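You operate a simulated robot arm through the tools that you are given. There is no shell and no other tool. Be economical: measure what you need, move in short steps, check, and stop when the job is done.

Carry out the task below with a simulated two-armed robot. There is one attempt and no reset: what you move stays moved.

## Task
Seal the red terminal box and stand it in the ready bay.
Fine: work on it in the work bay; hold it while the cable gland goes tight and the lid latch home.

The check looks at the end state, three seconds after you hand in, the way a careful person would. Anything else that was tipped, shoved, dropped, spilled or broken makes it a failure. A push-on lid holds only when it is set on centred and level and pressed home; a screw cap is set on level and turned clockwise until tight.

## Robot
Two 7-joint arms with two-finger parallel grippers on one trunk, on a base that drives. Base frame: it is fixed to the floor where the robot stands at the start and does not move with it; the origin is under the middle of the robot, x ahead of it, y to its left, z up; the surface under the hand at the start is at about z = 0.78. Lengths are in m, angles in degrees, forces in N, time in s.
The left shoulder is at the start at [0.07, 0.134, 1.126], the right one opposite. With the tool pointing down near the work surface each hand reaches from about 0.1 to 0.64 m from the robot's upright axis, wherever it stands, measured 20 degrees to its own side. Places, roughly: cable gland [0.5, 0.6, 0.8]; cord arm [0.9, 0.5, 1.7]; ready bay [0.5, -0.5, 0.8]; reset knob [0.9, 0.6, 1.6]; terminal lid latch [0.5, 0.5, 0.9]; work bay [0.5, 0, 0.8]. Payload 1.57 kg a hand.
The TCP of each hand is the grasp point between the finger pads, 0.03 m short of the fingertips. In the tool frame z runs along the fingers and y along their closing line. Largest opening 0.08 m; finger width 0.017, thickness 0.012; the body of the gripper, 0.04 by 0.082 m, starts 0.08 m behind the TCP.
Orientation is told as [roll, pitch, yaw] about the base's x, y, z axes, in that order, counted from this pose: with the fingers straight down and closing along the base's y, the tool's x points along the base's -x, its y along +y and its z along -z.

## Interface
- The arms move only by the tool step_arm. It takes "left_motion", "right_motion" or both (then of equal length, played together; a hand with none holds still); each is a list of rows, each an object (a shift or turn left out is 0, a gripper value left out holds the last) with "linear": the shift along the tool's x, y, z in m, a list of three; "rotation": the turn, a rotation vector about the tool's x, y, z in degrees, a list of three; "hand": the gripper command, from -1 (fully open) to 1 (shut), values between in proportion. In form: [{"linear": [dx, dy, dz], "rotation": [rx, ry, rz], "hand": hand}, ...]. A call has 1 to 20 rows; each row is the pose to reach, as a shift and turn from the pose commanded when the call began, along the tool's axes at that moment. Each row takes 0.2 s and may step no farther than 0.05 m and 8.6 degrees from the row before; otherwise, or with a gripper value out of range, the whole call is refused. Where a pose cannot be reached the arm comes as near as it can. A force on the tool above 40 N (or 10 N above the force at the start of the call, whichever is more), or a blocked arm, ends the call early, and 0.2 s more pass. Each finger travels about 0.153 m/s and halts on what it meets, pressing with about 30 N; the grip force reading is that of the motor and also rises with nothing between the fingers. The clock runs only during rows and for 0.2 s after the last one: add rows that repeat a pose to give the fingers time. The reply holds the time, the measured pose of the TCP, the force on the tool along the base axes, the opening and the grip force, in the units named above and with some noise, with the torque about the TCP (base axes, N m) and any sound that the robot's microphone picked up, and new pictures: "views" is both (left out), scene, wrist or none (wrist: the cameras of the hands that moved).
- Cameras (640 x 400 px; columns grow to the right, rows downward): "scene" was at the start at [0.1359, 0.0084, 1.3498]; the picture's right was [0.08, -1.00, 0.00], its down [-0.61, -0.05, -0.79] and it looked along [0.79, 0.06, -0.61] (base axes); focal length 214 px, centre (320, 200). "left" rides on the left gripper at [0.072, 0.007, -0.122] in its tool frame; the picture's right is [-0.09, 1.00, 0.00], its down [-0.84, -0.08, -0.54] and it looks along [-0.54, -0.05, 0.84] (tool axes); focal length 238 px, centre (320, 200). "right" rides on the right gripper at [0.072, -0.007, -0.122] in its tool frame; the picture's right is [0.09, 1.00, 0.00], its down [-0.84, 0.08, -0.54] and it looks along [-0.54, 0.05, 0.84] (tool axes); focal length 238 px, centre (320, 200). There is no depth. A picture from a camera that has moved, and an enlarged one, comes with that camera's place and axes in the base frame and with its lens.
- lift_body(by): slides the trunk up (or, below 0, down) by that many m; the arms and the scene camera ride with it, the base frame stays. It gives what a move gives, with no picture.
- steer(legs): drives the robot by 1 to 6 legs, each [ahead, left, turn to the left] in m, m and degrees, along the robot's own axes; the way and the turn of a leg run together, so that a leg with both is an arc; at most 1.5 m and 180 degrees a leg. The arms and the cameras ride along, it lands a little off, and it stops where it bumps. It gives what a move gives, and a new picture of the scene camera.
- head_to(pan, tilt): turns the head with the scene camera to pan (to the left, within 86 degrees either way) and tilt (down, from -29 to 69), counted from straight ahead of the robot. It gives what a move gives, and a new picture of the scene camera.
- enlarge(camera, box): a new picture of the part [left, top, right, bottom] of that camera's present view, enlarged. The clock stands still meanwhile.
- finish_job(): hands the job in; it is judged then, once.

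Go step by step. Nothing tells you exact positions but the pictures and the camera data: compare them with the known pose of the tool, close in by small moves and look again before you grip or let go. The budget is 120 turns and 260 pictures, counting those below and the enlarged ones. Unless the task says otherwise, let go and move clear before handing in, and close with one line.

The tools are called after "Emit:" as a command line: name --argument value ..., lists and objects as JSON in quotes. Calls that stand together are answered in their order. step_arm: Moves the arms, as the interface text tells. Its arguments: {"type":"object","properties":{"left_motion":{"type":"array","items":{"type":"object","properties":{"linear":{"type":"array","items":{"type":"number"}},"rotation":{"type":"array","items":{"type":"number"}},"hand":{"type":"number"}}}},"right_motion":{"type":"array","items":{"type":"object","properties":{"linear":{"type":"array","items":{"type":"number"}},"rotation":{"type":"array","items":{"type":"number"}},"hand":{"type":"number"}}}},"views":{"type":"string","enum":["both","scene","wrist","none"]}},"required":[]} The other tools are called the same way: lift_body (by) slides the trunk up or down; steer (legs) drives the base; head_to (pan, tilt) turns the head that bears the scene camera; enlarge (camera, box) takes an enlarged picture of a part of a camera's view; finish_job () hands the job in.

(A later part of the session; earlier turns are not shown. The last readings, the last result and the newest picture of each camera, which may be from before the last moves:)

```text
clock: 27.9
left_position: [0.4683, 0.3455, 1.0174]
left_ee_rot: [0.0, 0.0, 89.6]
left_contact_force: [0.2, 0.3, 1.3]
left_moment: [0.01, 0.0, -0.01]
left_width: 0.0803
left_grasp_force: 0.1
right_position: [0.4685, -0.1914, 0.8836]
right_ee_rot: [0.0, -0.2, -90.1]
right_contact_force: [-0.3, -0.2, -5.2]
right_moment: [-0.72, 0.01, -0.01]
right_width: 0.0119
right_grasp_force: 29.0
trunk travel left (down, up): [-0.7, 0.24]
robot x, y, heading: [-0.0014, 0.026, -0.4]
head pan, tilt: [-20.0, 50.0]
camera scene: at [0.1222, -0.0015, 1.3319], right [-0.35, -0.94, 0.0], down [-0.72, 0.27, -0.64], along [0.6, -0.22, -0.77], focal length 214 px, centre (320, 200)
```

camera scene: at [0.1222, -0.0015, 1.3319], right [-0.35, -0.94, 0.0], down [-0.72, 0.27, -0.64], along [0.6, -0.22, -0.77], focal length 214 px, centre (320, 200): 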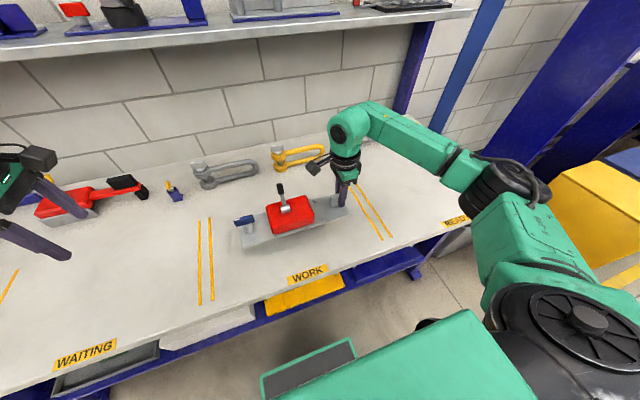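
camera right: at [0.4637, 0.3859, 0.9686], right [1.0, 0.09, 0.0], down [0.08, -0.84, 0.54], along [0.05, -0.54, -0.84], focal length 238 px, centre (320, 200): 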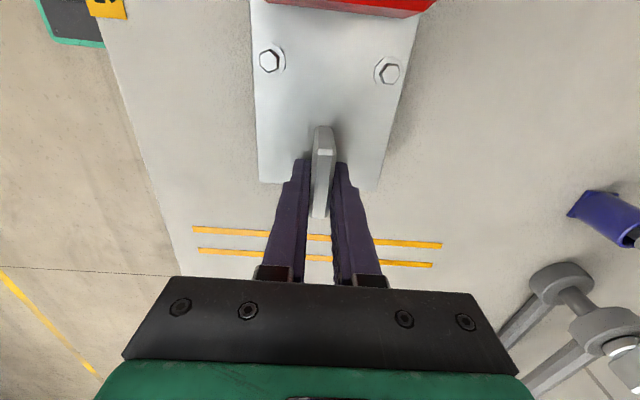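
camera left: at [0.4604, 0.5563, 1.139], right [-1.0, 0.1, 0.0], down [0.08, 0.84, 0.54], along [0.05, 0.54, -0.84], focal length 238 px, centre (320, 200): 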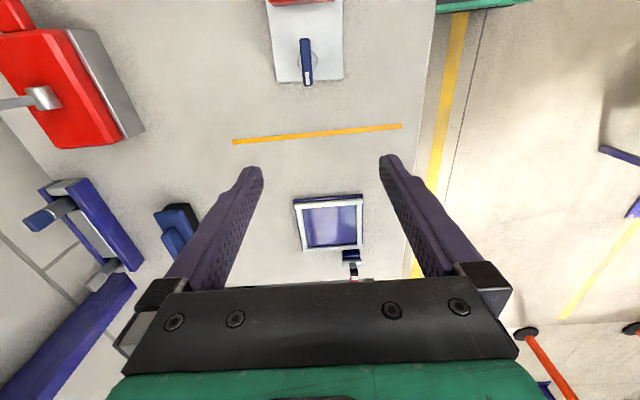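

The box is over the work bay. I'll shift it a bit left and set it down gently, keeping hold.

Emit:
step_arm --right_motion '[{"linear": [0.02, 0, 0.0]}, {"linear": [0.04, 0, 0.01]}, {"linear": [0.05, 0, 0.025]}, {"linear": [0.05, 0, 0.04]}, {"linear": [0.05, 0, 0.05]}, {"linear": [0.05, 0, 0.057]}, {"linear": [0.05, 0, 0.061]}, {"linear": [0.05, 0, 0.0635]}]' --views "none"

Emit:
head_to --pan 0 --tilt 52

Emit:
enlarge --camera "scene" --box '[230, 100, 400, 220]'

```text
clock: 29.7
left_position: [0.4673, 0.3445, 1.0188]
left_ee_rot: [0.0, -0.1, 89.6]
left_contact_force: [0.2, -0.6, -0.6]
left_moment: [-0.01, -0.01, -0.03]
left_width: 0.08
left_grasp_force: 0.1
right_position: [0.4695, -0.1409, 0.8209]
right_ee_rot: [0.0, 0.0, -90.2]
right_contact_force: [0.9, -0.2, -2.8]
right_moment: [-0.15, -0.03, -0.07]
right_width: 0.012
right_grasp_force: 29.5
trunk travel left (down, up): [-0.7, 0.24]
robot x, y, heading: [-0.0002, 0.0224, -0.2]
head pan, tilt: [-20.0, 50.0]
```

```text
clock: 30.5
left_position: [0.4673, 0.3458, 1.0182]
left_ee_rot: [0.0, -0.1, 89.6]
left_contact_force: [-0.5, 0.4, -0.6]
left_moment: [-0.02, 0.0, -0.01]
left_width: 0.0797
left_grasp_force: 0.1
right_position: [0.4689, -0.14, 0.8213]
right_ee_rot: [0.0, 0.0, -90.1]
right_contact_force: [0.4, 0.1, -1.1]
right_moment: [0.18, -0.08, -0.1]
right_width: 0.0118
right_grasp_force: 29.1
trunk travel left (down, up): [-0.7, 0.24]
robot x, y, heading: [-0.001, 0.023, -0.4]
head pan, tilt: [0.0, 52.0]
camera scene: at [0.1246, 0.0238, 1.3293], right [-0.01, -1.0, 0.0], down [-0.79, 0.01, -0.62], along [0.62, 0.0, -0.79], focal length 214 px, centre (320, 200)
```

scene: 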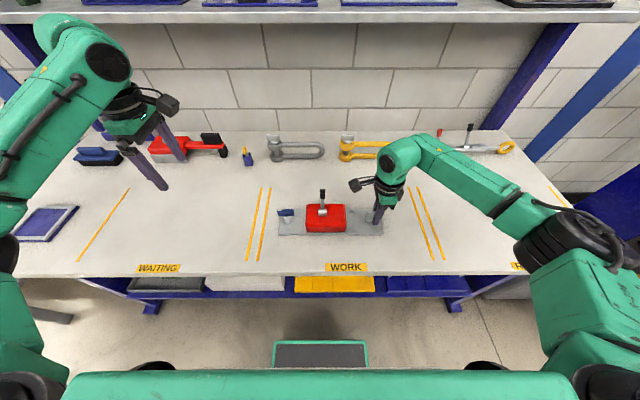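

```text
3.33 times, centred on (315, 160) of scene
camera zoom: at [0.1246, 0.0238, 1.3293], right [-0.01, -1.0, 0.0], down [-0.79, 0.01, -0.62], along [0.62, 0.0, -0.79], focal length 715 px, centre (337, 333)
```

zoom: 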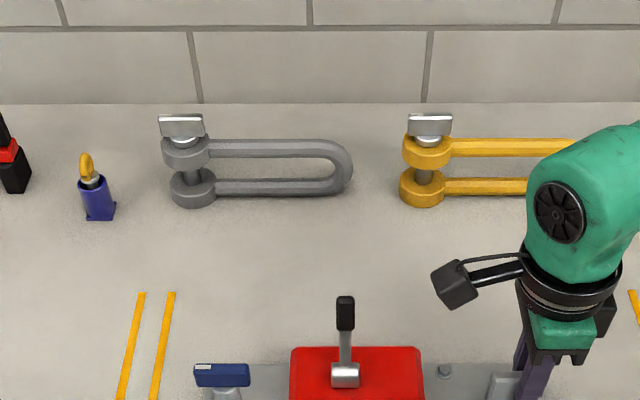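

The box rests in the work bay, still held. Now I bring the left hand over the gland to look at the wing and lever from close.

Emit:
step_arm --left_motion '[{"linear": [0.045, 0, 0]}, {"linear": [0.09, 0, 0.0]}, {"linear": [0.135, 0, 0]}, {"linear": [0.18, 0, 0.01]}, {"linear": [0.22, 0, 0.025]}, {"linear": [0.235, 0, 0.04]}, {"linear": [0.235, 0, 0.04]}]' --views "wrist"

Emit:
enlarge --camera "left" --box '[220, 60, 420, 220]'

Emit:
enlarge --camera "scene" --box '[260, 170, 380, 250]'

```text
clock: 32.1
left_position: [0.466, 0.1116, 0.9782]
left_ee_rot: [0.1, 0.0, 89.7]
left_contact_force: [-0.7, -0.1, -0.2]
left_moment: [0.0, -0.01, 0.01]
left_width: 0.0801
left_grasp_force: 0.1
right_position: [0.469, -0.1411, 0.8213]
right_ee_rot: [-0.1, 0.1, -90.2]
right_contact_force: [-0.1, -0.6, -1.1]
right_moment: [0.48, -0.02, 0.0]
right_width: 0.0119
right_grasp_force: 29.0
trunk travel left (down, up): [-0.7, 0.24]
robot x, y, heading: [-0.0023, 0.0236, -0.3]
head pan, tilt: [0.0, 52.0]
camera left: at [0.459, 0.0385, 1.0984], right [-1.0, 0.1, 0.0], down [0.08, 0.84, 0.54], along [0.05, 0.54, -0.84], focal length 238 px, centre (320, 200)
```

left: 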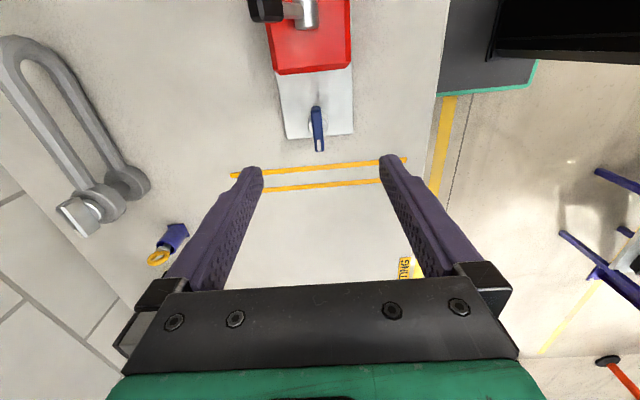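

```text
2.50 times, centred on (320, 140) of left
camera zoom: at [0.459, 0.0385, 1.0984], right [-1.0, 0.1, 0.0], down [0.08, 0.84, 0.54], along [0.05, 0.54, -0.84], focal length 596 px, centre (320, 350)
```

zoom: 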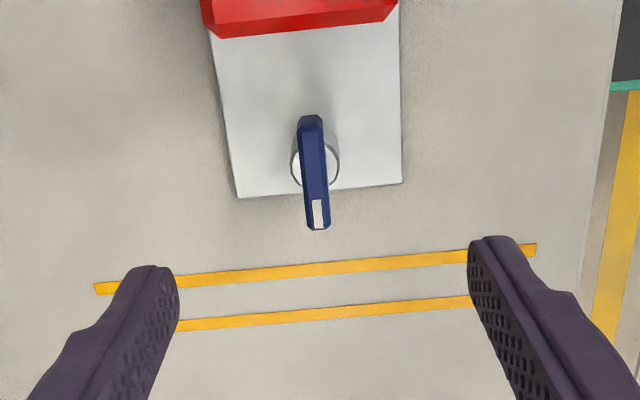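

```text
5.00 times, centred on (320, 210) of scene
camera zoom: at [0.1243, 0.0238, 1.3293], right [-0.01, -1.0, 0.0], down [-0.79, 0.0, -0.62], along [0.62, 0.0, -0.79], focal length 1072 px, centre (320, 150)
```

zoom: 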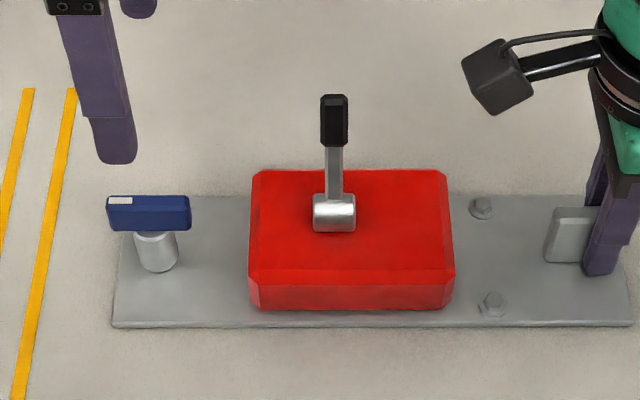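

Wing axis is about [0.469, 0.117], wing top at about z 0.845, lying along y. I'll lower the left hand over it and grip the wing only, above the stub.

Emit:
step_arm --left_motion '[{"linear": [-0.0055, -0.0025, 0.03]}, {"linear": [-0.0055, -0.0025, 0.06]}, {"linear": [-0.0055, -0.0025, 0.09]}, {"linear": [-0.0055, -0.0025, 0.11]}, {"linear": [-0.0055, -0.0025, 0.12]}, {"linear": [-0.0055, -0.0025, 0.12]}]' --views "both"

Emit:
enlarge --camera "left" --box '[220, 90, 420, 250]'

Emit:
enlarge --camera "scene" --box '[250, 170, 370, 250]'

```text
clock: 33.5
left_position: [0.4686, 0.1158, 0.8579]
left_ee_rot: [0.0, -0.1, 89.5]
left_contact_force: [0.1, -0.4, 0.3]
left_moment: [-0.02, -0.01, 0.02]
left_width: 0.0801
left_grasp_force: 0.0
right_position: [0.4679, -0.1419, 0.821]
right_ee_rot: [0.0, 0.1, -90.1]
right_contact_force: [0.4, -1.4, -0.4]
right_moment: [0.4, -0.02, -0.05]
right_width: 0.0117
right_grasp_force: 29.5
trunk travel left (down, up): [-0.7, 0.24]
robot x, y, heading: [-0.0001, 0.0267, -0.1]
head pan, tilt: [0.0, 52.0]
camera scene: at [0.1243, 0.0236, 1.3293], right [-0.01, -1.0, 0.0], down [-0.79, 0.0, -0.62], along [0.62, 0.0, -0.79], focal length 214 px, centre (320, 200)
camera left: at [0.4616, 0.0435, 0.978], right [-1.0, 0.1, 0.0], down [0.08, 0.84, 0.54], along [0.05, 0.54, -0.84], focal length 238 px, centre (320, 200)
```

scene: 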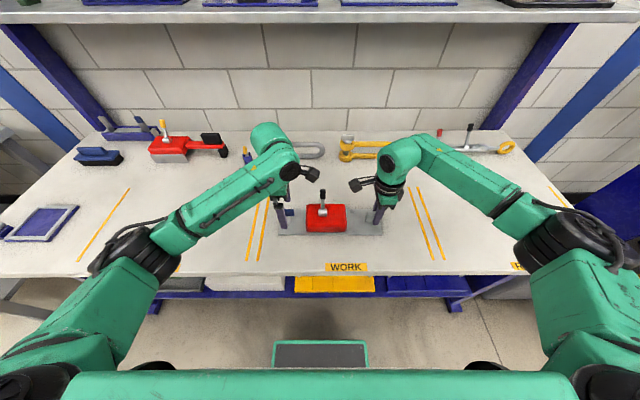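
left: 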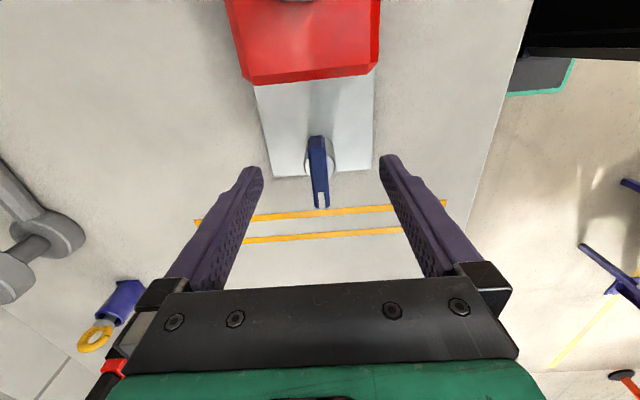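

```text
2.50 times, centred on (320, 170) of left
camera zoom: at [0.4616, 0.0435, 0.978], right [-1.0, 0.1, 0.0], down [0.08, 0.84, 0.54], along [0.05, 0.54, -0.84], focal length 596 px, centre (320, 275)
```

zoom: 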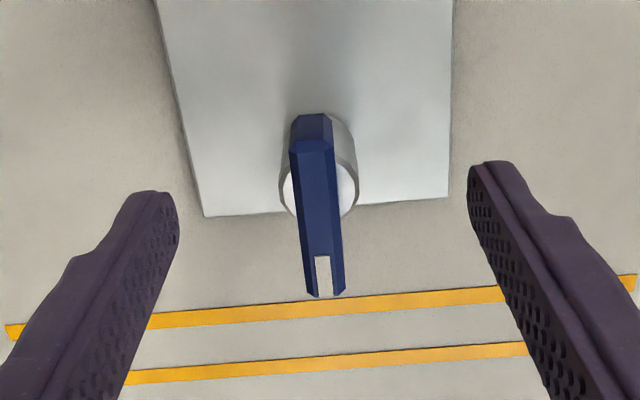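

```text
5.00 times, centred on (310, 210) of scene
camera zoom: at [0.1243, 0.0236, 1.3293], right [-0.01, -1.0, 0.0], down [-0.79, 0.0, -0.62], along [0.62, 0.0, -0.79], focal length 1072 px, centre (370, 150)
```

zoom: 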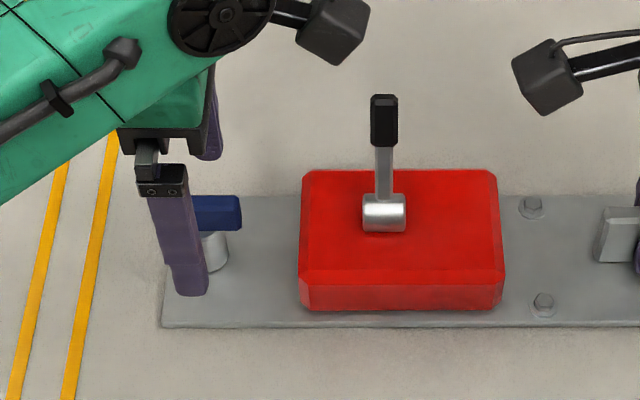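

Wing is centred between the fingers. I'll close on it and turn clockwise (yaw decreasing), watching the torque.

Emit:
step_arm --left_motion '[{"linear": [0.0008, 0, 0.002]}, {"linear": [0.0008, 0, 0.002], "hand": 1}, {"linear": [0.0008, 0, 0.002], "hand": 1}, {"linear": [0.0008, 0, 0.002], "hand": 1}, {"linear": [0.0008, 0, 0.002], "hand": 1}]' --views "none"

Emit:
step_arm --left_motion '[{"rotation": [0, 0, 6]}, {"rotation": [0, 0, 12]}, {"rotation": [0, 0, 18]}, {"rotation": [0, 0, 24]}, {"rotation": [0, 0, 30]}]' --views "wrist"

```text
clock: 34.7
left_position: [0.4682, 0.1147, 0.8551]
left_ee_rot: [0.0, -0.2, 89.5]
left_contact_force: [1.5, 0.4, 0.6]
left_moment: [0.0, -0.04, 0.03]
left_width: 0.0105
left_grasp_force: 28.4
right_position: [0.4688, -0.1416, 0.8215]
right_ee_rot: [0.1, 0.0, -90.2]
right_contact_force: [-0.6, -1.6, -0.7]
right_moment: [0.27, -0.09, 0.17]
right_width: 0.0119
right_grasp_force: 28.7
trunk travel left (down, up): [-0.7, 0.24]
robot x, y, heading: [0.0011, 0.0239, -0.2]
head pan, tilt: [0.0, 52.0]
```

```text
clock: 35.9
left_position: [0.4683, 0.1155, 0.855]
left_ee_rot: [0.2, -0.1, 59.5]
left_contact_force: [0.3, 6.9, -1.3]
left_moment: [0.45, -0.26, -0.05]
left_width: 0.0105
left_grasp_force: 27.8
right_position: [0.4689, -0.1418, 0.8206]
right_ee_rot: [0.0, -0.1, -90.2]
right_contact_force: [-1.0, -7.7, 0.8]
right_moment: [0.73, 0.26, 0.09]
right_width: 0.0118
right_grasp_force: 29.3
trunk travel left (down, up): [-0.7, 0.24]
robot x, y, heading: [0.0021, 0.0265, -0.4]
head pan, tilt: [0.0, 52.0]
camera left: at [0.4265, 0.0556, 0.9763], right [-0.81, 0.58, 0.0], down [0.49, 0.68, 0.54], along [0.32, 0.44, -0.84], focal length 238 px, centre (320, 200)
```

left: 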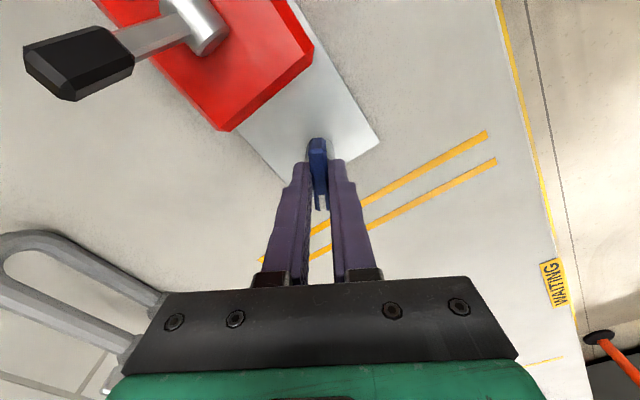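

The wing turns with the hand; continuing clockwise with a tiny sideways correction for the side force.

Emit:
step_arm --left_motion '[{"linear": [-0.0013, 0.0008, 0], "rotation": [0, 0, 6]}, {"linear": [-0.0013, 0.0008, 0], "rotation": [0, 0, 12]}, {"linear": [-0.0013, 0.0008, 0], "rotation": [0, 0, 18]}, {"linear": [-0.0013, 0.0008, 0], "rotation": [0, 0, 24]}, {"linear": [-0.0013, 0.0008, 0], "rotation": [0, 0, 30]}]' --views "wrist"

```text
clock: 37.1
left_position: [0.4675, 0.1163, 0.8552]
left_ee_rot: [0.0, 0.0, 29.7]
left_contact_force: [1.0, 3.1, -1.6]
left_moment: [0.17, -0.18, 0.61]
left_width: 0.0117
left_grasp_force: 28.6
right_position: [0.4682, -0.1408, 0.8204]
right_ee_rot: [0.0, 0.0, -90.2]
right_contact_force: [-1.1, -3.3, 1.1]
right_moment: [0.7, 0.16, -0.25]
right_width: 0.0119
right_grasp_force: 29.3
trunk travel left (down, up): [-0.7, 0.24]
robot x, y, heading: [-0.0007, 0.0214, -0.3]
head pan, tilt: [0.0, 52.0]
camera left: at [0.4026, 0.0857, 0.977], right [-0.41, 0.91, 0.0], down [0.77, 0.35, 0.54], along [0.49, 0.22, -0.84], focal length 238 px, centre (320, 200)
```

left: 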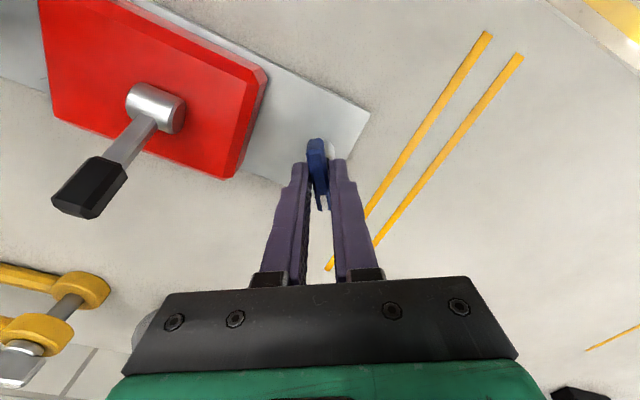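

Torque rose to 0.6 N·m, which suggests it's getting tight. I'll turn a little more and check.

Emit:
step_arm --left_motion '[{"rotation": [0, 0, 4]}, {"rotation": [0, 0, 8]}, {"rotation": [0, 0, 12]}, {"rotation": [0, 0, 12]}]' --views "wrist"

Emit:
enlarge --camera "left" --box '[260, 100, 380, 220]'

```text
clock: 38.1
left_position: [0.4686, 0.1159, 0.8559]
left_ee_rot: [0.0, 0.0, 17.5]
left_contact_force: [1.3, -4.2, -0.3]
left_moment: [0.04, -0.06, 0.75]
left_width: 0.0155
left_grasp_force: 30.0
right_position: [0.4688, -0.1413, 0.8222]
right_ee_rot: [-0.1, -0.1, -90.1]
right_contact_force: [-1.6, 3.6, -1.2]
right_moment: [0.08, 0.06, -0.3]
right_width: 0.0119
right_grasp_force: 28.7
trunk travel left (down, up): [-0.7, 0.24]
robot x, y, heading: [0.0001, 0.0258, -0.7]
head pan, tilt: [0.0, 52.0]
camera left: at [0.3979, 0.1003, 0.9772], right [-0.21, 0.98, 0.0], down [0.82, 0.18, 0.54], along [0.53, 0.11, -0.84], focal length 238 px, centre (320, 200)
```

left: 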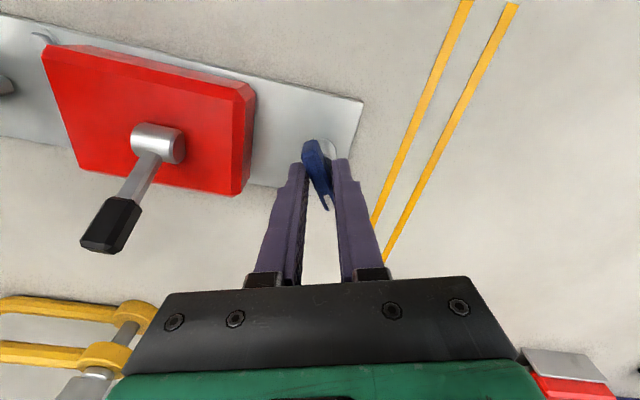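

```text
3.33 times, centred on (320, 160) of left
camera zoom: at [0.3979, 0.1003, 0.9772], right [-0.21, 0.98, 0.0], down [0.82, 0.18, 0.54], along [0.53, 0.11, -0.84], focal length 794 px, centre (320, 333)
```

zoom: 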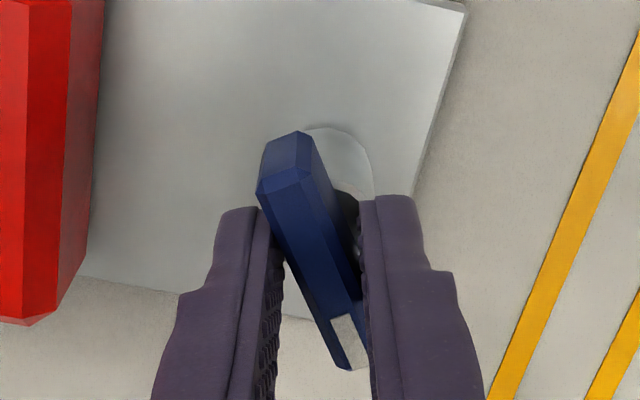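

The wing seems to have stopped while the fingers slipped around it. I'll open a bit, realign with the wing, regrip and turn again to confirm the stop.

Emit:
step_arm --left_motion '[{"hand": -0.2}, {"hand": -0.2, "rotation": [0, 0, -6]}, {"hand": -0.2, "rotation": [0, 0, -12]}, {"hand": -0.2, "rotation": [0, 0, -12]}]' --views "wrist"

Emit:
enlarge --camera "left" --box '[260, 100, 380, 220]'

```text
clock: 39.1
left_position: [0.4694, 0.1165, 0.8554]
left_ee_rot: [0.1, -0.1, 29.6]
left_contact_force: [-0.3, 0.4, -0.1]
left_moment: [-0.01, -0.01, 0.02]
left_width: 0.048
left_grasp_force: 0.0
right_position: [0.4685, -0.1416, 0.8214]
right_ee_rot: [-0.1, -0.1, -90.1]
right_contact_force: [-0.8, 0.1, -5.1]
right_moment: [-0.7, 0.01, 0.01]
right_width: 0.012
right_grasp_force: 28.9
trunk travel left (down, up): [-0.7, 0.24]
robot x, y, heading: [-0.0032, 0.0212, -0.1]
head pan, tilt: [0.0, 52.0]
camera left: at [0.4031, 0.0863, 0.9765], right [-0.41, 0.91, 0.0], down [0.77, 0.35, 0.54], along [0.49, 0.23, -0.84], focal length 238 px, centre (320, 200)
```

left: 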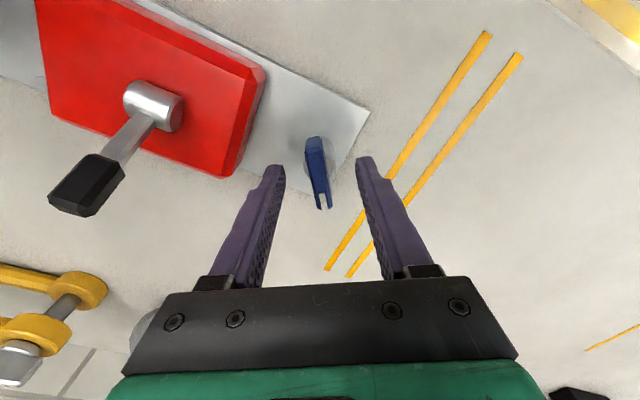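

```text
3.33 times, centred on (320, 160) of left
camera zoom: at [0.4031, 0.0863, 0.9765], right [-0.41, 0.91, 0.0], down [0.77, 0.35, 0.54], along [0.49, 0.23, -0.84], focal length 794 px, centre (320, 333)
```

zoom: 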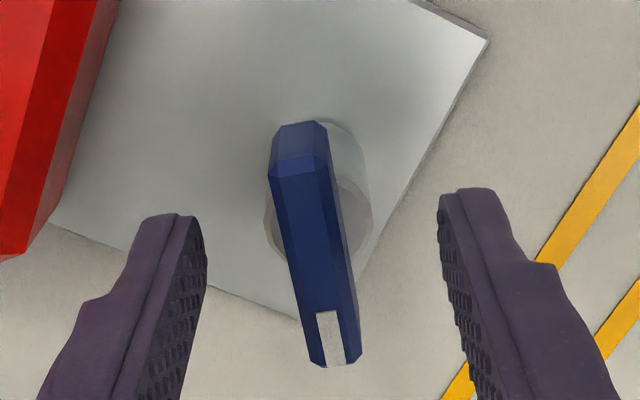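

Emit:
step_arm --left_motion '[{"rotation": [0, 0, -5]}, {"rotation": [0, 0, -5], "hand": 1}, {"rotation": [0, 0, -5], "hand": 1}, {"rotation": [0, 0, -5], "hand": 1}, {"rotation": [0, 0, 1], "hand": 1}, {"rotation": [0, 0, 5], "hand": 1}, {"rotation": [0, 0, 5], "hand": 1}]' --right_motion '[{"linear": [0, 0, 0.0015]}, {"linear": [0, 0, 0.0015]}, {"linear": [0, 0, 0.0015]}, {"linear": [0, 0, 0.0015]}, {"linear": [0, 0, 0.0015]}, {"linear": [0, 0, 0.0015]}, {"linear": [0, 0, 0.0015]}]' --views "none"

Emit:
enlarge --camera "left" --box '[260, 100, 380, 220]'

```text
clock: 40.7
left_position: [0.4687, 0.1172, 0.8552]
left_ee_rot: [0.1, 0.0, 24.6]
left_contact_force: [3.6, -1.3, -0.3]
left_moment: [0.1, -0.24, 0.64]
left_width: 0.0132
left_grasp_force: 29.9
right_position: [0.4677, -0.1408, 0.8203]
right_ee_rot: [0.1, 0.1, -90.1]
right_contact_force: [-3.3, 0.9, 5.9]
right_moment: [0.47, 0.04, 0.16]
right_width: 0.0121
right_grasp_force: 29.5
trunk travel left (down, up): [-0.7, 0.24]
robot x, y, heading: [-0.0027, 0.0238, -0.1]
head pan, tilt: [0.0, 52.0]
```

```text
3.33 times, centred on (320, 160) of left
camera zoom: at [0.3998, 0.0924, 0.9768], right [-0.33, 0.94, 0.0], down [0.79, 0.28, 0.54], along [0.51, 0.18, -0.84], focal length 794 px, centre (320, 333)
```

zoom: 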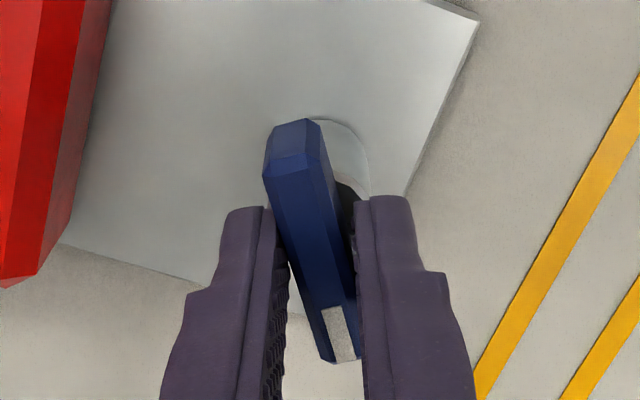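

The wing is at a firm stop after about 55–60° of turn: the gland is tight. Releasing, rising, and moving to look at the latch lever.

Emit:
step_arm --left_motion '[{"hand": -0.5}, {"hand": -0.5}, {"linear": [0, 0, -0.04], "hand": -0.5}, {"linear": [0, 0, -0.08], "hand": -0.5}, {"linear": [0.02, -0.02, -0.115], "rotation": [0, 0, 6]}, {"linear": [0.04, -0.04, -0.125], "rotation": [0, 0, 12]}, {"linear": [0.06, -0.06, -0.125], "rotation": [0, 0, 18]}, {"linear": [0.075, -0.075, -0.125], "rotation": [0, 0, 24]}]' --views "wrist"

Emit:
enlarge --camera "left" --box '[220, 100, 420, 260]'

Emit:
enlarge --camera "right" --box '[220, 0, 420, 140]'

```text
clock: 42.5
left_position: [0.4304, 0.0177, 0.9823]
left_ee_rot: [-0.1, -0.1, 0.6]
left_contact_force: [0.6, -0.2, -0.3]
left_moment: [0.01, -0.01, 0.01]
left_width: 0.0597
left_grasp_force: 0.1
right_position: [0.4678, -0.1409, 0.8198]
right_ee_rot: [0.1, -0.1, -90.1]
right_contact_force: [0.2, -0.9, 3.6]
right_moment: [-0.09, -0.08, 0.09]
right_width: 0.0117
right_grasp_force: 29.0
trunk travel left (down, up): [-0.7, 0.24]
robot x, y, heading: [0.0019, 0.0254, -0.1]
head pan, tilt: [0.0, 52.0]
camera left: at [0.3587, 0.0228, 1.1022], right [0.08, 1.0, 0.0], down [0.84, -0.07, 0.54], along [0.54, -0.04, -0.84], focal length 238 px, centre (320, 200)
```

left: 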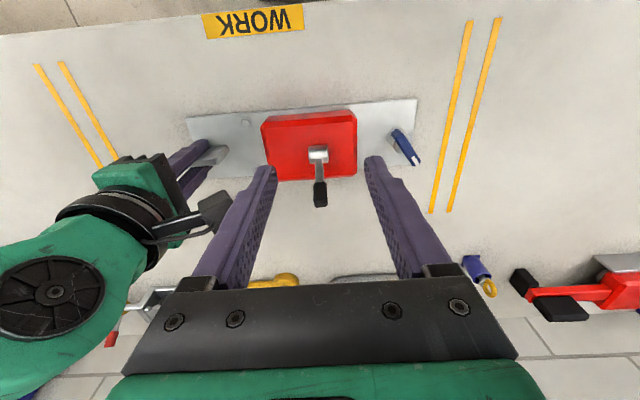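

```text
2.50 times, centred on (320, 180) of left
camera zoom: at [0.3587, 0.0228, 1.1022], right [0.08, 1.0, 0.0], down [0.84, -0.07, 0.54], along [0.54, -0.04, -0.84], focal length 596 px, centre (320, 250)
```

zoom: 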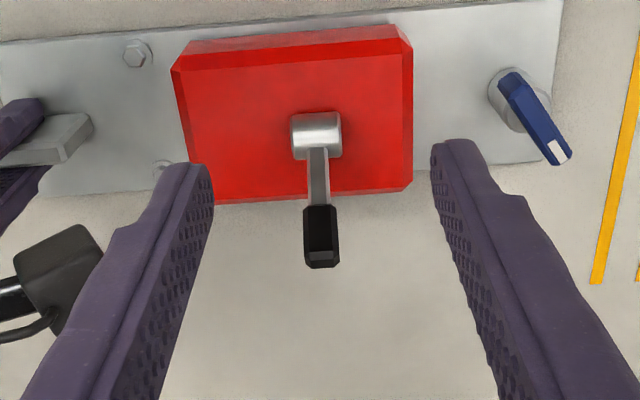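

```text
2.86 times, centred on (320, 70) of right
camera zoom: at [0.4611, -0.0688, 0.9432], right [1.0, 0.09, 0.0], down [0.08, -0.84, 0.54], along [0.05, -0.54, -0.84], focal length 681 px, centre (320, 571)
```

zoom: 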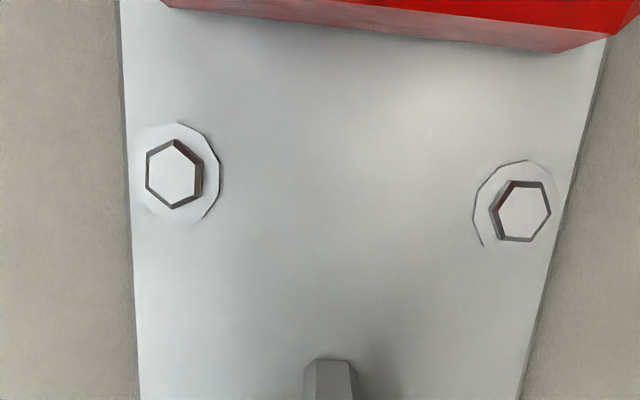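

The lever pivots about a y-axis at roughly [0.461, 0.0135, 0.845], leaning about 27° toward +x; its black tip is at [0.487, 0.0133, 0.893]. I'll pinch the tip along y and feel which way it moves.

Emit:
step_arm --left_motion '[{"linear": [-0.03, -0.004, 0]}, {"linear": [-0.0566, -0.0044, 0.02]}, {"linear": [-0.0566, -0.0044, 0.05]}, {"linear": [-0.0566, -0.0044, 0.079]}, {"linear": [-0.0566, -0.0044, 0.079]}]' --views "both"

Emit:
enlarge --camera "left" --box '[220, 60, 420, 220]'

Emit:
enlarge --camera "scene" --box '[260, 150, 380, 250]'

```text
clock: 43.7
left_position: [0.487, 0.0141, 0.9012]
left_ee_rot: [0.0, 0.1, 0.7]
left_contact_force: [-0.2, 0.1, 0.2]
left_moment: [0.0, -0.02, 0.03]
left_width: 0.0601
left_grasp_force: 0.1
right_position: [0.469, -0.1412, 0.8202]
right_ee_rot: [0.0, -0.1, -90.3]
right_contact_force: [-1.0, -0.7, 2.6]
right_moment: [-0.71, 0.07, 0.02]
right_width: 0.0119
right_grasp_force: 29.0
trunk travel left (down, up): [-0.7, 0.24]
robot x, y, heading: [0.0015, 0.0218, -0.3]
head pan, tilt: [0.0, 52.0]
camera scene: at [0.1234, 0.0244, 1.3294], right [-0.01, -1.0, 0.0], down [-0.79, 0.0, -0.62], along [0.62, 0.0, -0.79], focal length 214 px, centre (320, 200)
camera left: at [0.4146, 0.0191, 1.0211], right [0.08, 1.0, 0.0], down [0.84, -0.07, 0.54], along [0.54, -0.04, -0.84], focal length 238 px, centre (320, 200)
```

scene: 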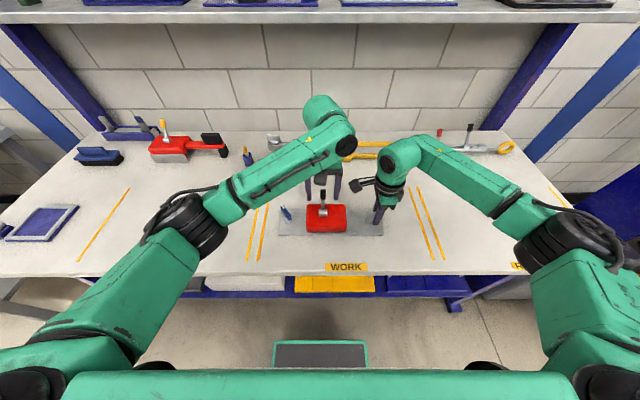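
left: 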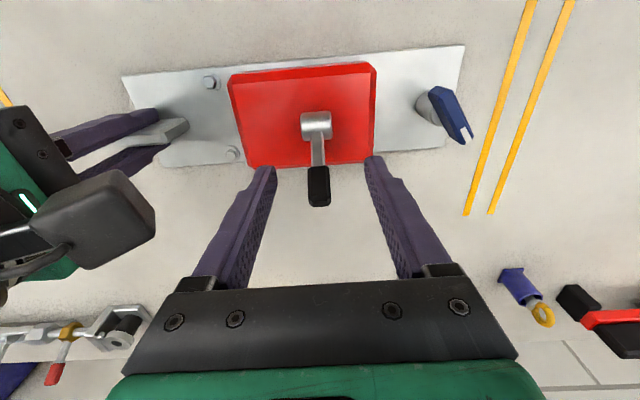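

```text
2.50 times, centred on (320, 140) of left
camera zoom: at [0.4146, 0.0191, 1.0211], right [0.08, 1.0, 0.0], down [0.84, -0.07, 0.54], along [0.54, -0.04, -0.84], focal length 596 px, centre (320, 350)
```

zoom: 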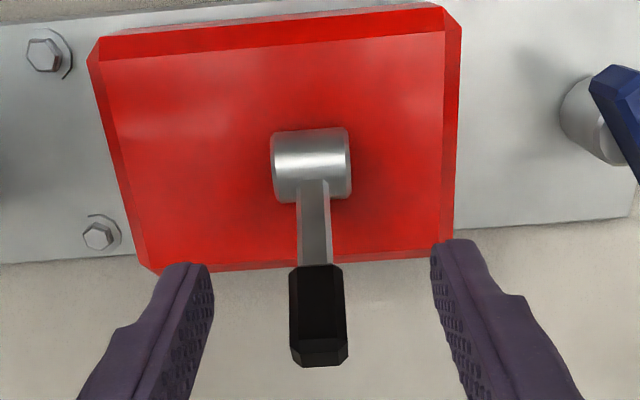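

```text
4.00 times, centred on (320, 200) of scene
camera zoom: at [0.1234, 0.0244, 1.3294], right [-0.01, -1.0, 0.0], down [-0.79, 0.0, -0.62], along [0.62, 0.0, -0.79], focal length 858 px, centre (320, 200)
```

zoom: 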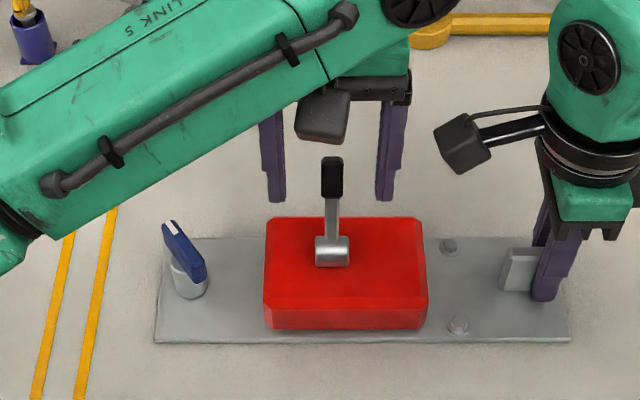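

Fingers straddle the black tip. I'll close on it and try a small arc toward −x, watching force.

Emit:
step_arm --left_motion '[{"hand": 1}, {"hand": 1}, {"hand": 1}, {"hand": 1}]' --views "none"

Emit:
step_arm --left_motion '[{"linear": [0.0022, 0, -0.001]}, {"linear": [0.0044, 0, -0.002]}, {"linear": [0.0066, 0, -0.0028]}, {"linear": [0.0089, 0, -0.0036]}]' --views "wrist"

```text
clock: 44.7
left_position: [0.4876, 0.0126, 0.9009]
left_ee_rot: [0.0, -0.1, 0.6]
left_contact_force: [-1.9, -8.1, -0.3]
left_moment: [0.27, 0.12, -0.32]
left_width: 0.0142
left_grasp_force: 30.2
right_position: [0.4671, -0.1407, 0.8202]
right_ee_rot: [0.0, 0.0, -90.2]
right_contact_force: [0.8, 8.0, 1.6]
right_moment: [-0.84, 0.14, 0.16]
right_width: 0.0117
right_grasp_force: 28.9
trunk travel left (down, up): [-0.7, 0.24]
robot x, y, heading: [0.0027, 0.0244, -0.2]
head pan, tilt: [0.0, 52.0]
```

```text
clock: 45.7
left_position: [0.478, 0.0137, 0.9057]
left_ee_rot: [0.1, 0.1, 0.6]
left_contact_force: [3.7, -7.6, -17.8]
left_moment: [0.39, -0.51, 0.12]
left_width: 0.0146
left_grasp_force: 30.6
right_position: [0.4684, -0.1415, 0.82]
right_ee_rot: [0.1, 0.0, -90.1]
right_contact_force: [-3.8, 8.2, 12.1]
right_moment: [0.83, 0.03, 0.55]
right_width: 0.0128
right_grasp_force: 29.6
trunk travel left (down, up): [-0.7, 0.24]
robot x, y, heading: [-0.001, 0.0266, -0.2]
head pan, tilt: [0.0, 52.0]
camera left: at [0.4064, 0.0182, 1.026], right [0.08, 1.0, 0.0], down [0.84, -0.07, 0.54], along [0.54, -0.04, -0.84], focal length 238 px, centre (320, 200)
```

left: 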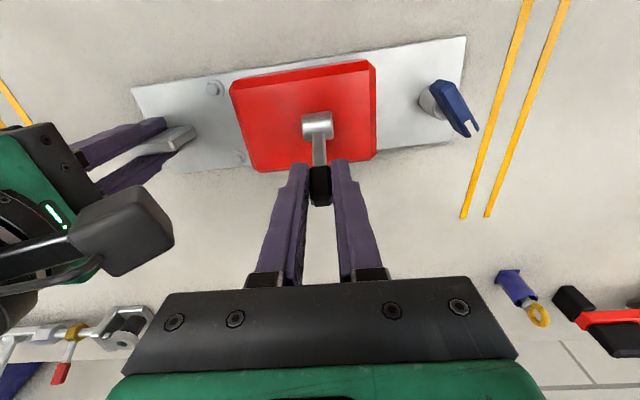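

The box itself twisted rather than the lever moving: −x is the stop side. I'll go back and then follow the arc the other way, +x and down.

Emit:
step_arm --left_motion '[{"linear": [-0.003, 0, 0.001]}, {"linear": [-0.006, 0, 0.0025]}, {"linear": [-0.0089, 0, 0.0036]}, {"linear": [-0.0089, 0, 0.0036]}]' --views "wrist"

Emit:
enlarge --camera "scene" --box '[260, 150, 380, 250]'

```text
clock: 46.7
left_position: [0.4873, 0.0119, 0.9008]
left_ee_rot: [0.0, 0.1, 0.7]
left_contact_force: [-4.6, -3.5, -4.0]
left_moment: [0.41, 0.3, -0.5]
left_width: 0.0143
left_grasp_force: 29.4
right_position: [0.4691, -0.1423, 0.8201]
right_ee_rot: [0.0, -0.3, -90.3]
right_contact_force: [4.5, 5.4, 1.6]
right_moment: [-0.93, -0.01, -0.2]
right_width: 0.0119
right_grasp_force: 29.2
trunk travel left (down, up): [-0.7, 0.24]
robot x, y, heading: [0.0003, 0.022, -0.5]
head pan, tilt: [0.0, 52.0]
camera left: at [0.4153, 0.018, 1.0228], right [0.08, 1.0, 0.0], down [0.84, -0.07, 0.54], along [0.54, -0.04, -0.84], focal length 238 px, centre (320, 200)
```

left: 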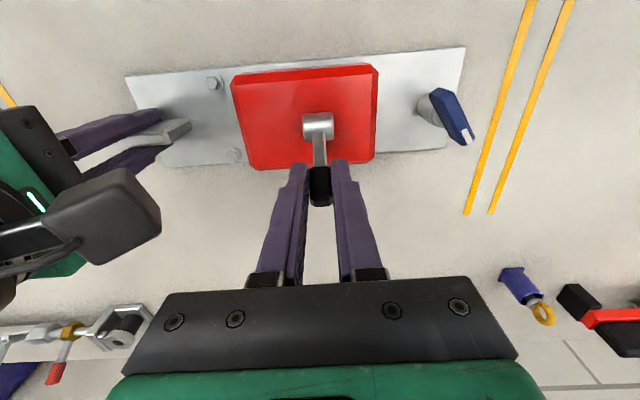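

```text
4.00 times, centred on (320, 200) of scene
camera zoom: at [0.1244, 0.0245, 1.3292], right [-0.01, -1.0, 0.0], down [-0.79, 0.0, -0.62], along [0.62, 0.0, -0.79], focal length 858 px, centre (320, 200)
```

zoom: 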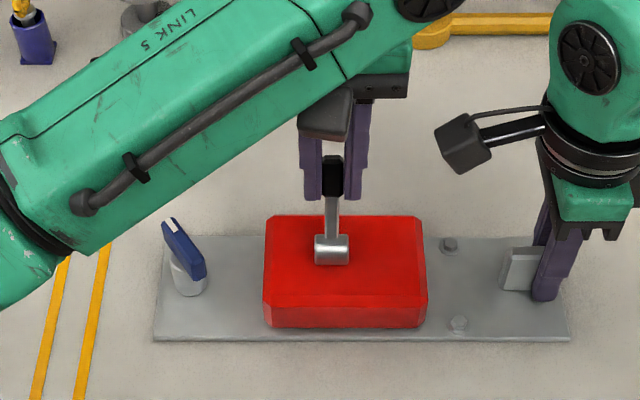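

Emit:
step_arm --left_motion '[{"linear": [-0.002, 0, 0.0011]}, {"linear": [-0.0042, 0, 0.0026]}, {"linear": [-0.0062, 0, 0.004]}, {"linear": [-0.0081, 0, 0.0055]}]' --views "wrist"

Emit:
enlarge --camera "scene" --box '[260, 150, 380, 250]'

```text
clock: 47.7
left_position: [0.4946, 0.0132, 0.8994]
left_ee_rot: [-0.1, -0.3, 0.6]
left_contact_force: [-14.9, -3.3, 23.2]
left_moment: [0.31, 0.39, -0.5]
left_width: 0.0151
left_grasp_force: 29.8
right_position: [0.4655, -0.1421, 0.8209]
right_ee_rot: [0.1, 0.0, -90.2]
right_contact_force: [11.0, 4.5, -12.3]
right_moment: [-0.42, 0.77, -0.5]
right_width: 0.0126
right_grasp_force: 29.5
trunk travel left (down, up): [-0.7, 0.24]
robot x, y, heading: [-0.0014, 0.0247, -0.6]
head pan, tilt: [0.0, 52.0]
camera left: at [0.4207, 0.0175, 1.0197], right [0.08, 1.0, 0.0], down [0.83, -0.07, 0.55], along [0.54, -0.04, -0.84], focal length 238 px, centre (320, 200)
```

left: 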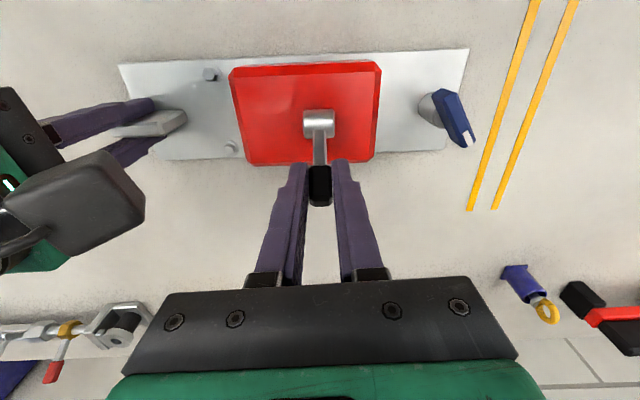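

```text
4.00 times, centred on (320, 200) of scene
camera zoom: at [0.1209, 0.0233, 1.3297], right [-0.01, -1.0, 0.0], down [-0.79, 0.0, -0.62], along [0.62, 0.0, -0.79], focal length 858 px, centre (320, 200)
```

zoom: 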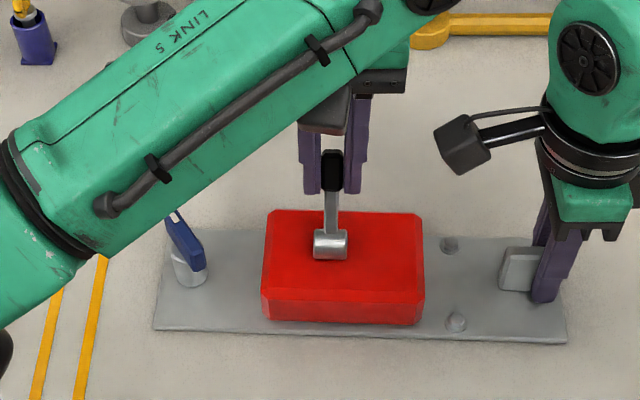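

Both tries met resistance because the pinch clamps the lever's angle; the hand must rotate with it. I'll return to start and try −x again with the hand pitching about the hinge.

Emit:
step_arm --left_motion '[{"linear": [0.004, 0, -0.0028]}, {"linear": [0.0081, 0, -0.0055]}, {"linear": [0.0081, 0, -0.0055]}]' --views "none"

Emit:
step_arm --left_motion '[{"linear": [0.0021, 0, -0.0009], "rotation": [0, -2, 0]}, {"linear": [0.0041, 0, -0.0017], "rotation": [0, -4, 0]}, {"linear": [0.0061, 0, -0.0025], "rotation": [0, -6, 0]}, {"linear": [0.0081, 0, -0.0031], "rotation": [0, -8, 0]}]' --views "wrist"

```text
clock: 48.5
left_position: [0.4892, 0.0145, 0.9008]
left_ee_rot: [0.2, 0.3, 0.7]
left_contact_force: [2.1, -1.4, -13.8]
left_moment: [0.2, -0.73, -0.13]
left_width: 0.0144
left_grasp_force: 30.3
right_position: [0.4691, -0.1414, 0.8207]
right_ee_rot: [0.0, 0.1, -90.1]
right_contact_force: [-1.5, 0.1, 7.0]
right_moment: [0.93, 0.32, 0.46]
right_width: 0.012
right_grasp_force: 28.9
trunk travel left (down, up): [-0.7, 0.24]
robot x, y, heading: [-0.0013, 0.0245, -0.3]
head pan, tilt: [0.0, 52.0]
```

```text
clock: 49.5
left_position: [0.4808, 0.0133, 0.9042]
left_ee_rot: [0.0, -7.9, 0.6]
left_contact_force: [-2.0, -1.5, -17.5]
left_moment: [0.84, -0.04, -0.29]
left_width: 0.0145
left_grasp_force: 29.7
right_position: [0.4695, -0.1415, 0.8193]
right_ee_rot: [-0.1, -0.1, -90.2]
right_contact_force: [1.6, 1.9, 11.7]
right_moment: [0.84, 0.0, 0.0]
right_width: 0.012
right_grasp_force: 29.2
trunk travel left (down, up): [-0.7, 0.24]
robot x, y, heading: [-0.0007, 0.0283, -0.3]
head pan, tilt: [0.0, 52.0]
camera left: at [0.3914, 0.0182, 1.0141], right [0.08, 1.0, 0.01], down [0.75, -0.07, 0.65], along [0.65, -0.04, -0.76], focal length 238 px, centre (320, 200)
```

left: 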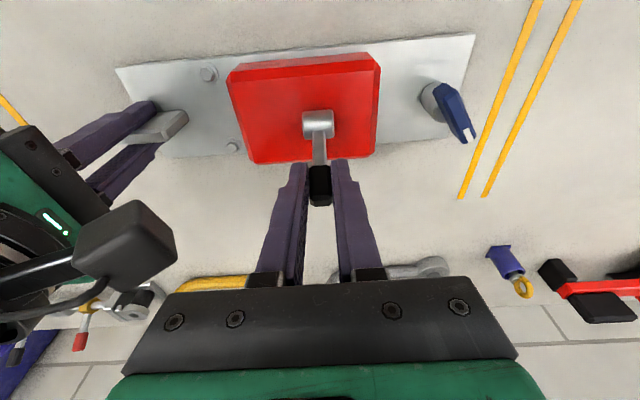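

With rotation, the motion toward −x is nearly torque-free. I'll continue that way, lowering slightly to relieve the upward pull.

Emit:
step_arm --left_motion '[{"linear": [0.0021, 0, 0.0012], "rotation": [0, -2, 0]}, {"linear": [0.0042, 0, 0.0006], "rotation": [0, -4, 0]}, {"linear": [0.0063, 0, 0.0], "rotation": [0, -6, 0]}, {"linear": [0.0083, 0, -0.0008], "rotation": [0, -8, 0]}, {"linear": [0.0083, 0, -0.0008], "rotation": [0, -8, 0]}]' --views "wrist"

Emit:
enlarge --camera "scene" --box '[260, 150, 380, 250]'

```text
clock: 50.7
left_position: [0.4721, 0.0122, 0.9037]
left_ee_rot: [0.1, -16.0, 0.6]
left_contact_force: [-4.2, -2.4, -8.9]
left_moment: [0.81, 0.36, -0.17]
left_width: 0.0145
left_grasp_force: 29.7
right_position: [0.4673, -0.1409, 0.8209]
right_ee_rot: [-0.2, 0.0, -90.3]
right_contact_force: [4.5, 1.9, 4.0]
right_moment: [-0.46, 0.03, -0.52]
right_width: 0.012
right_grasp_force: 29.0
trunk travel left (down, up): [-0.7, 0.24]
robot x, y, heading: [0.0019, 0.0217, -0.4]
head pan, tilt: [0.0, 52.0]
camera left: at [0.3684, 0.0179, 1.0007], right [0.08, 1.0, 0.03], down [0.66, -0.07, 0.75], along [0.75, -0.04, -0.66], focal length 238 px, centre (320, 200)
```

left: 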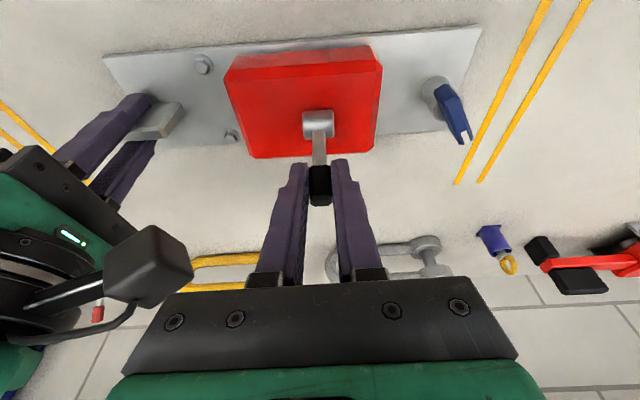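

```text
4.00 times, centred on (320, 200) of scene
camera zoom: at [0.125, 0.024, 1.3292], right [-0.01, -1.0, 0.0], down [-0.79, 0.0, -0.61], along [0.61, 0.0, -0.79], focal length 858 px, centre (320, 200)
```

zoom: 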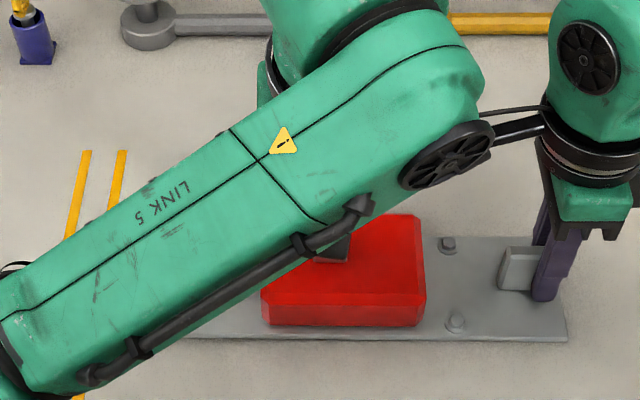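

The lever swings freely toward −x. I'll release it, rise, level the hand, and then push the lever with closed fingers from its +x side.

Emit:
step_arm --left_motion '[{"hand": -0.3}, {"hand": -0.3}, {"linear": [0, 0, -0.03], "hand": -0.3}, {"linear": [0, 0, -0.06], "hand": -0.3}, {"linear": [-0.01, 0, -0.08], "rotation": [0, 8, 0], "hand": -0.3}, {"linear": [-0.02, 0, -0.08], "rotation": [0, 16, 0], "hand": -0.3}, {"linear": [-0.02, 0, -0.08], "rotation": [0, 16, 0], "hand": -0.3}]' --views "both"

Emit:
enlarge --camera "scene" --box '[260, 150, 380, 250]'

Emit:
enlarge --camera "left" --box '[220, 80, 420, 240]'

```text
clock: 52.3
left_position: [0.4693, 0.0127, 0.9861]
left_ee_rot: [-0.1, 0.1, 0.6]
left_contact_force: [0.1, -0.4, 0.4]
left_moment: [-0.01, -0.02, 0.03]
left_width: 0.052
left_grasp_force: 0.1
right_position: [0.4679, -0.1421, 0.8192]
right_ee_rot: [0.0, 0.0, -90.2]
right_contact_force: [0.3, 0.2, -4.8]
right_moment: [-0.74, -0.04, -0.01]
right_width: 0.0117
right_grasp_force: 28.8
trunk travel left (down, up): [-0.7, 0.24]
robot x, y, heading: [-0.0032, 0.0251, -0.5]
head pan, tilt: [0.0, 52.0]
camera scene: at [0.1248, 0.0242, 1.3292], right [-0.01, -1.0, 0.0], down [-0.79, 0.0, -0.62], along [0.62, 0.0, -0.79], focal length 214 px, centre (320, 200)
camera left: at [0.3977, 0.017, 1.1083], right [0.08, 1.0, 0.0], down [0.84, -0.07, 0.54], along [0.54, -0.04, -0.84], focal length 238 px, centre (320, 200)
```

scene: 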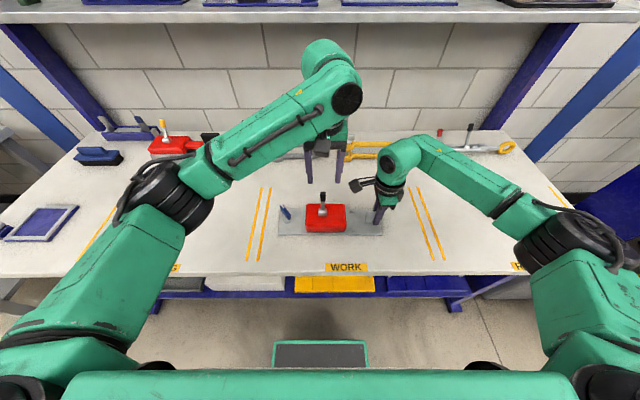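
left: 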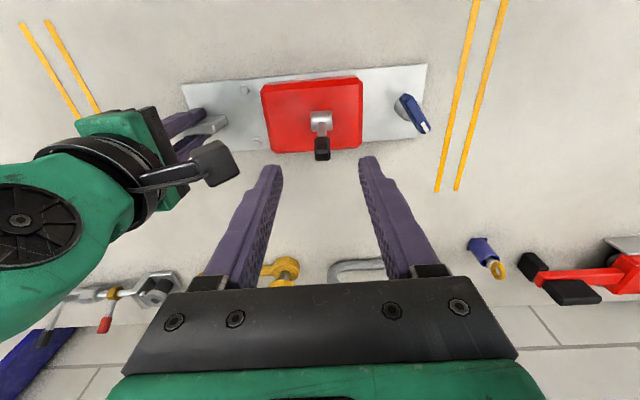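

```text
4.00 times, centred on (320, 200) of scene
camera zoom: at [0.1248, 0.0242, 1.3292], right [-0.01, -1.0, 0.0], down [-0.79, 0.0, -0.62], along [0.62, 0.0, -0.79], focal length 858 px, centre (320, 200)
```

zoom: 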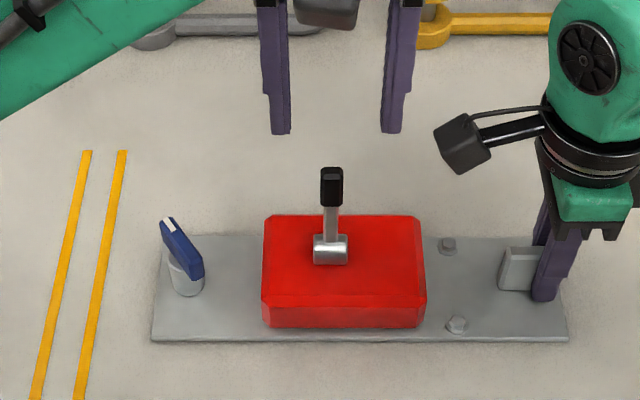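

```text
2.50 times, centred on (320, 160) of left
camera zoom: at [0.3977, 0.017, 1.1083], right [0.08, 1.0, 0.0], down [0.84, -0.07, 0.54], along [0.54, -0.04, -0.84], focal length 596 px, centre (320, 300)
```

zoom: 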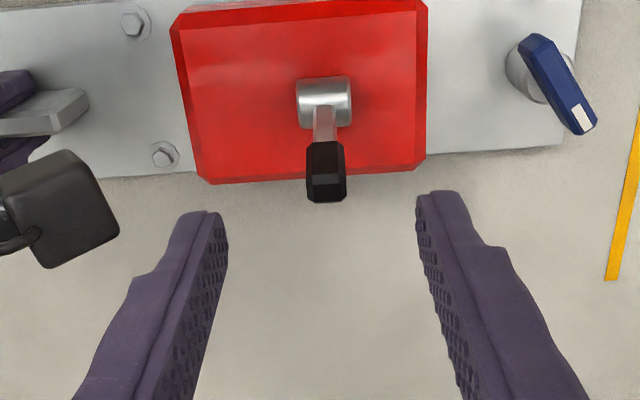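

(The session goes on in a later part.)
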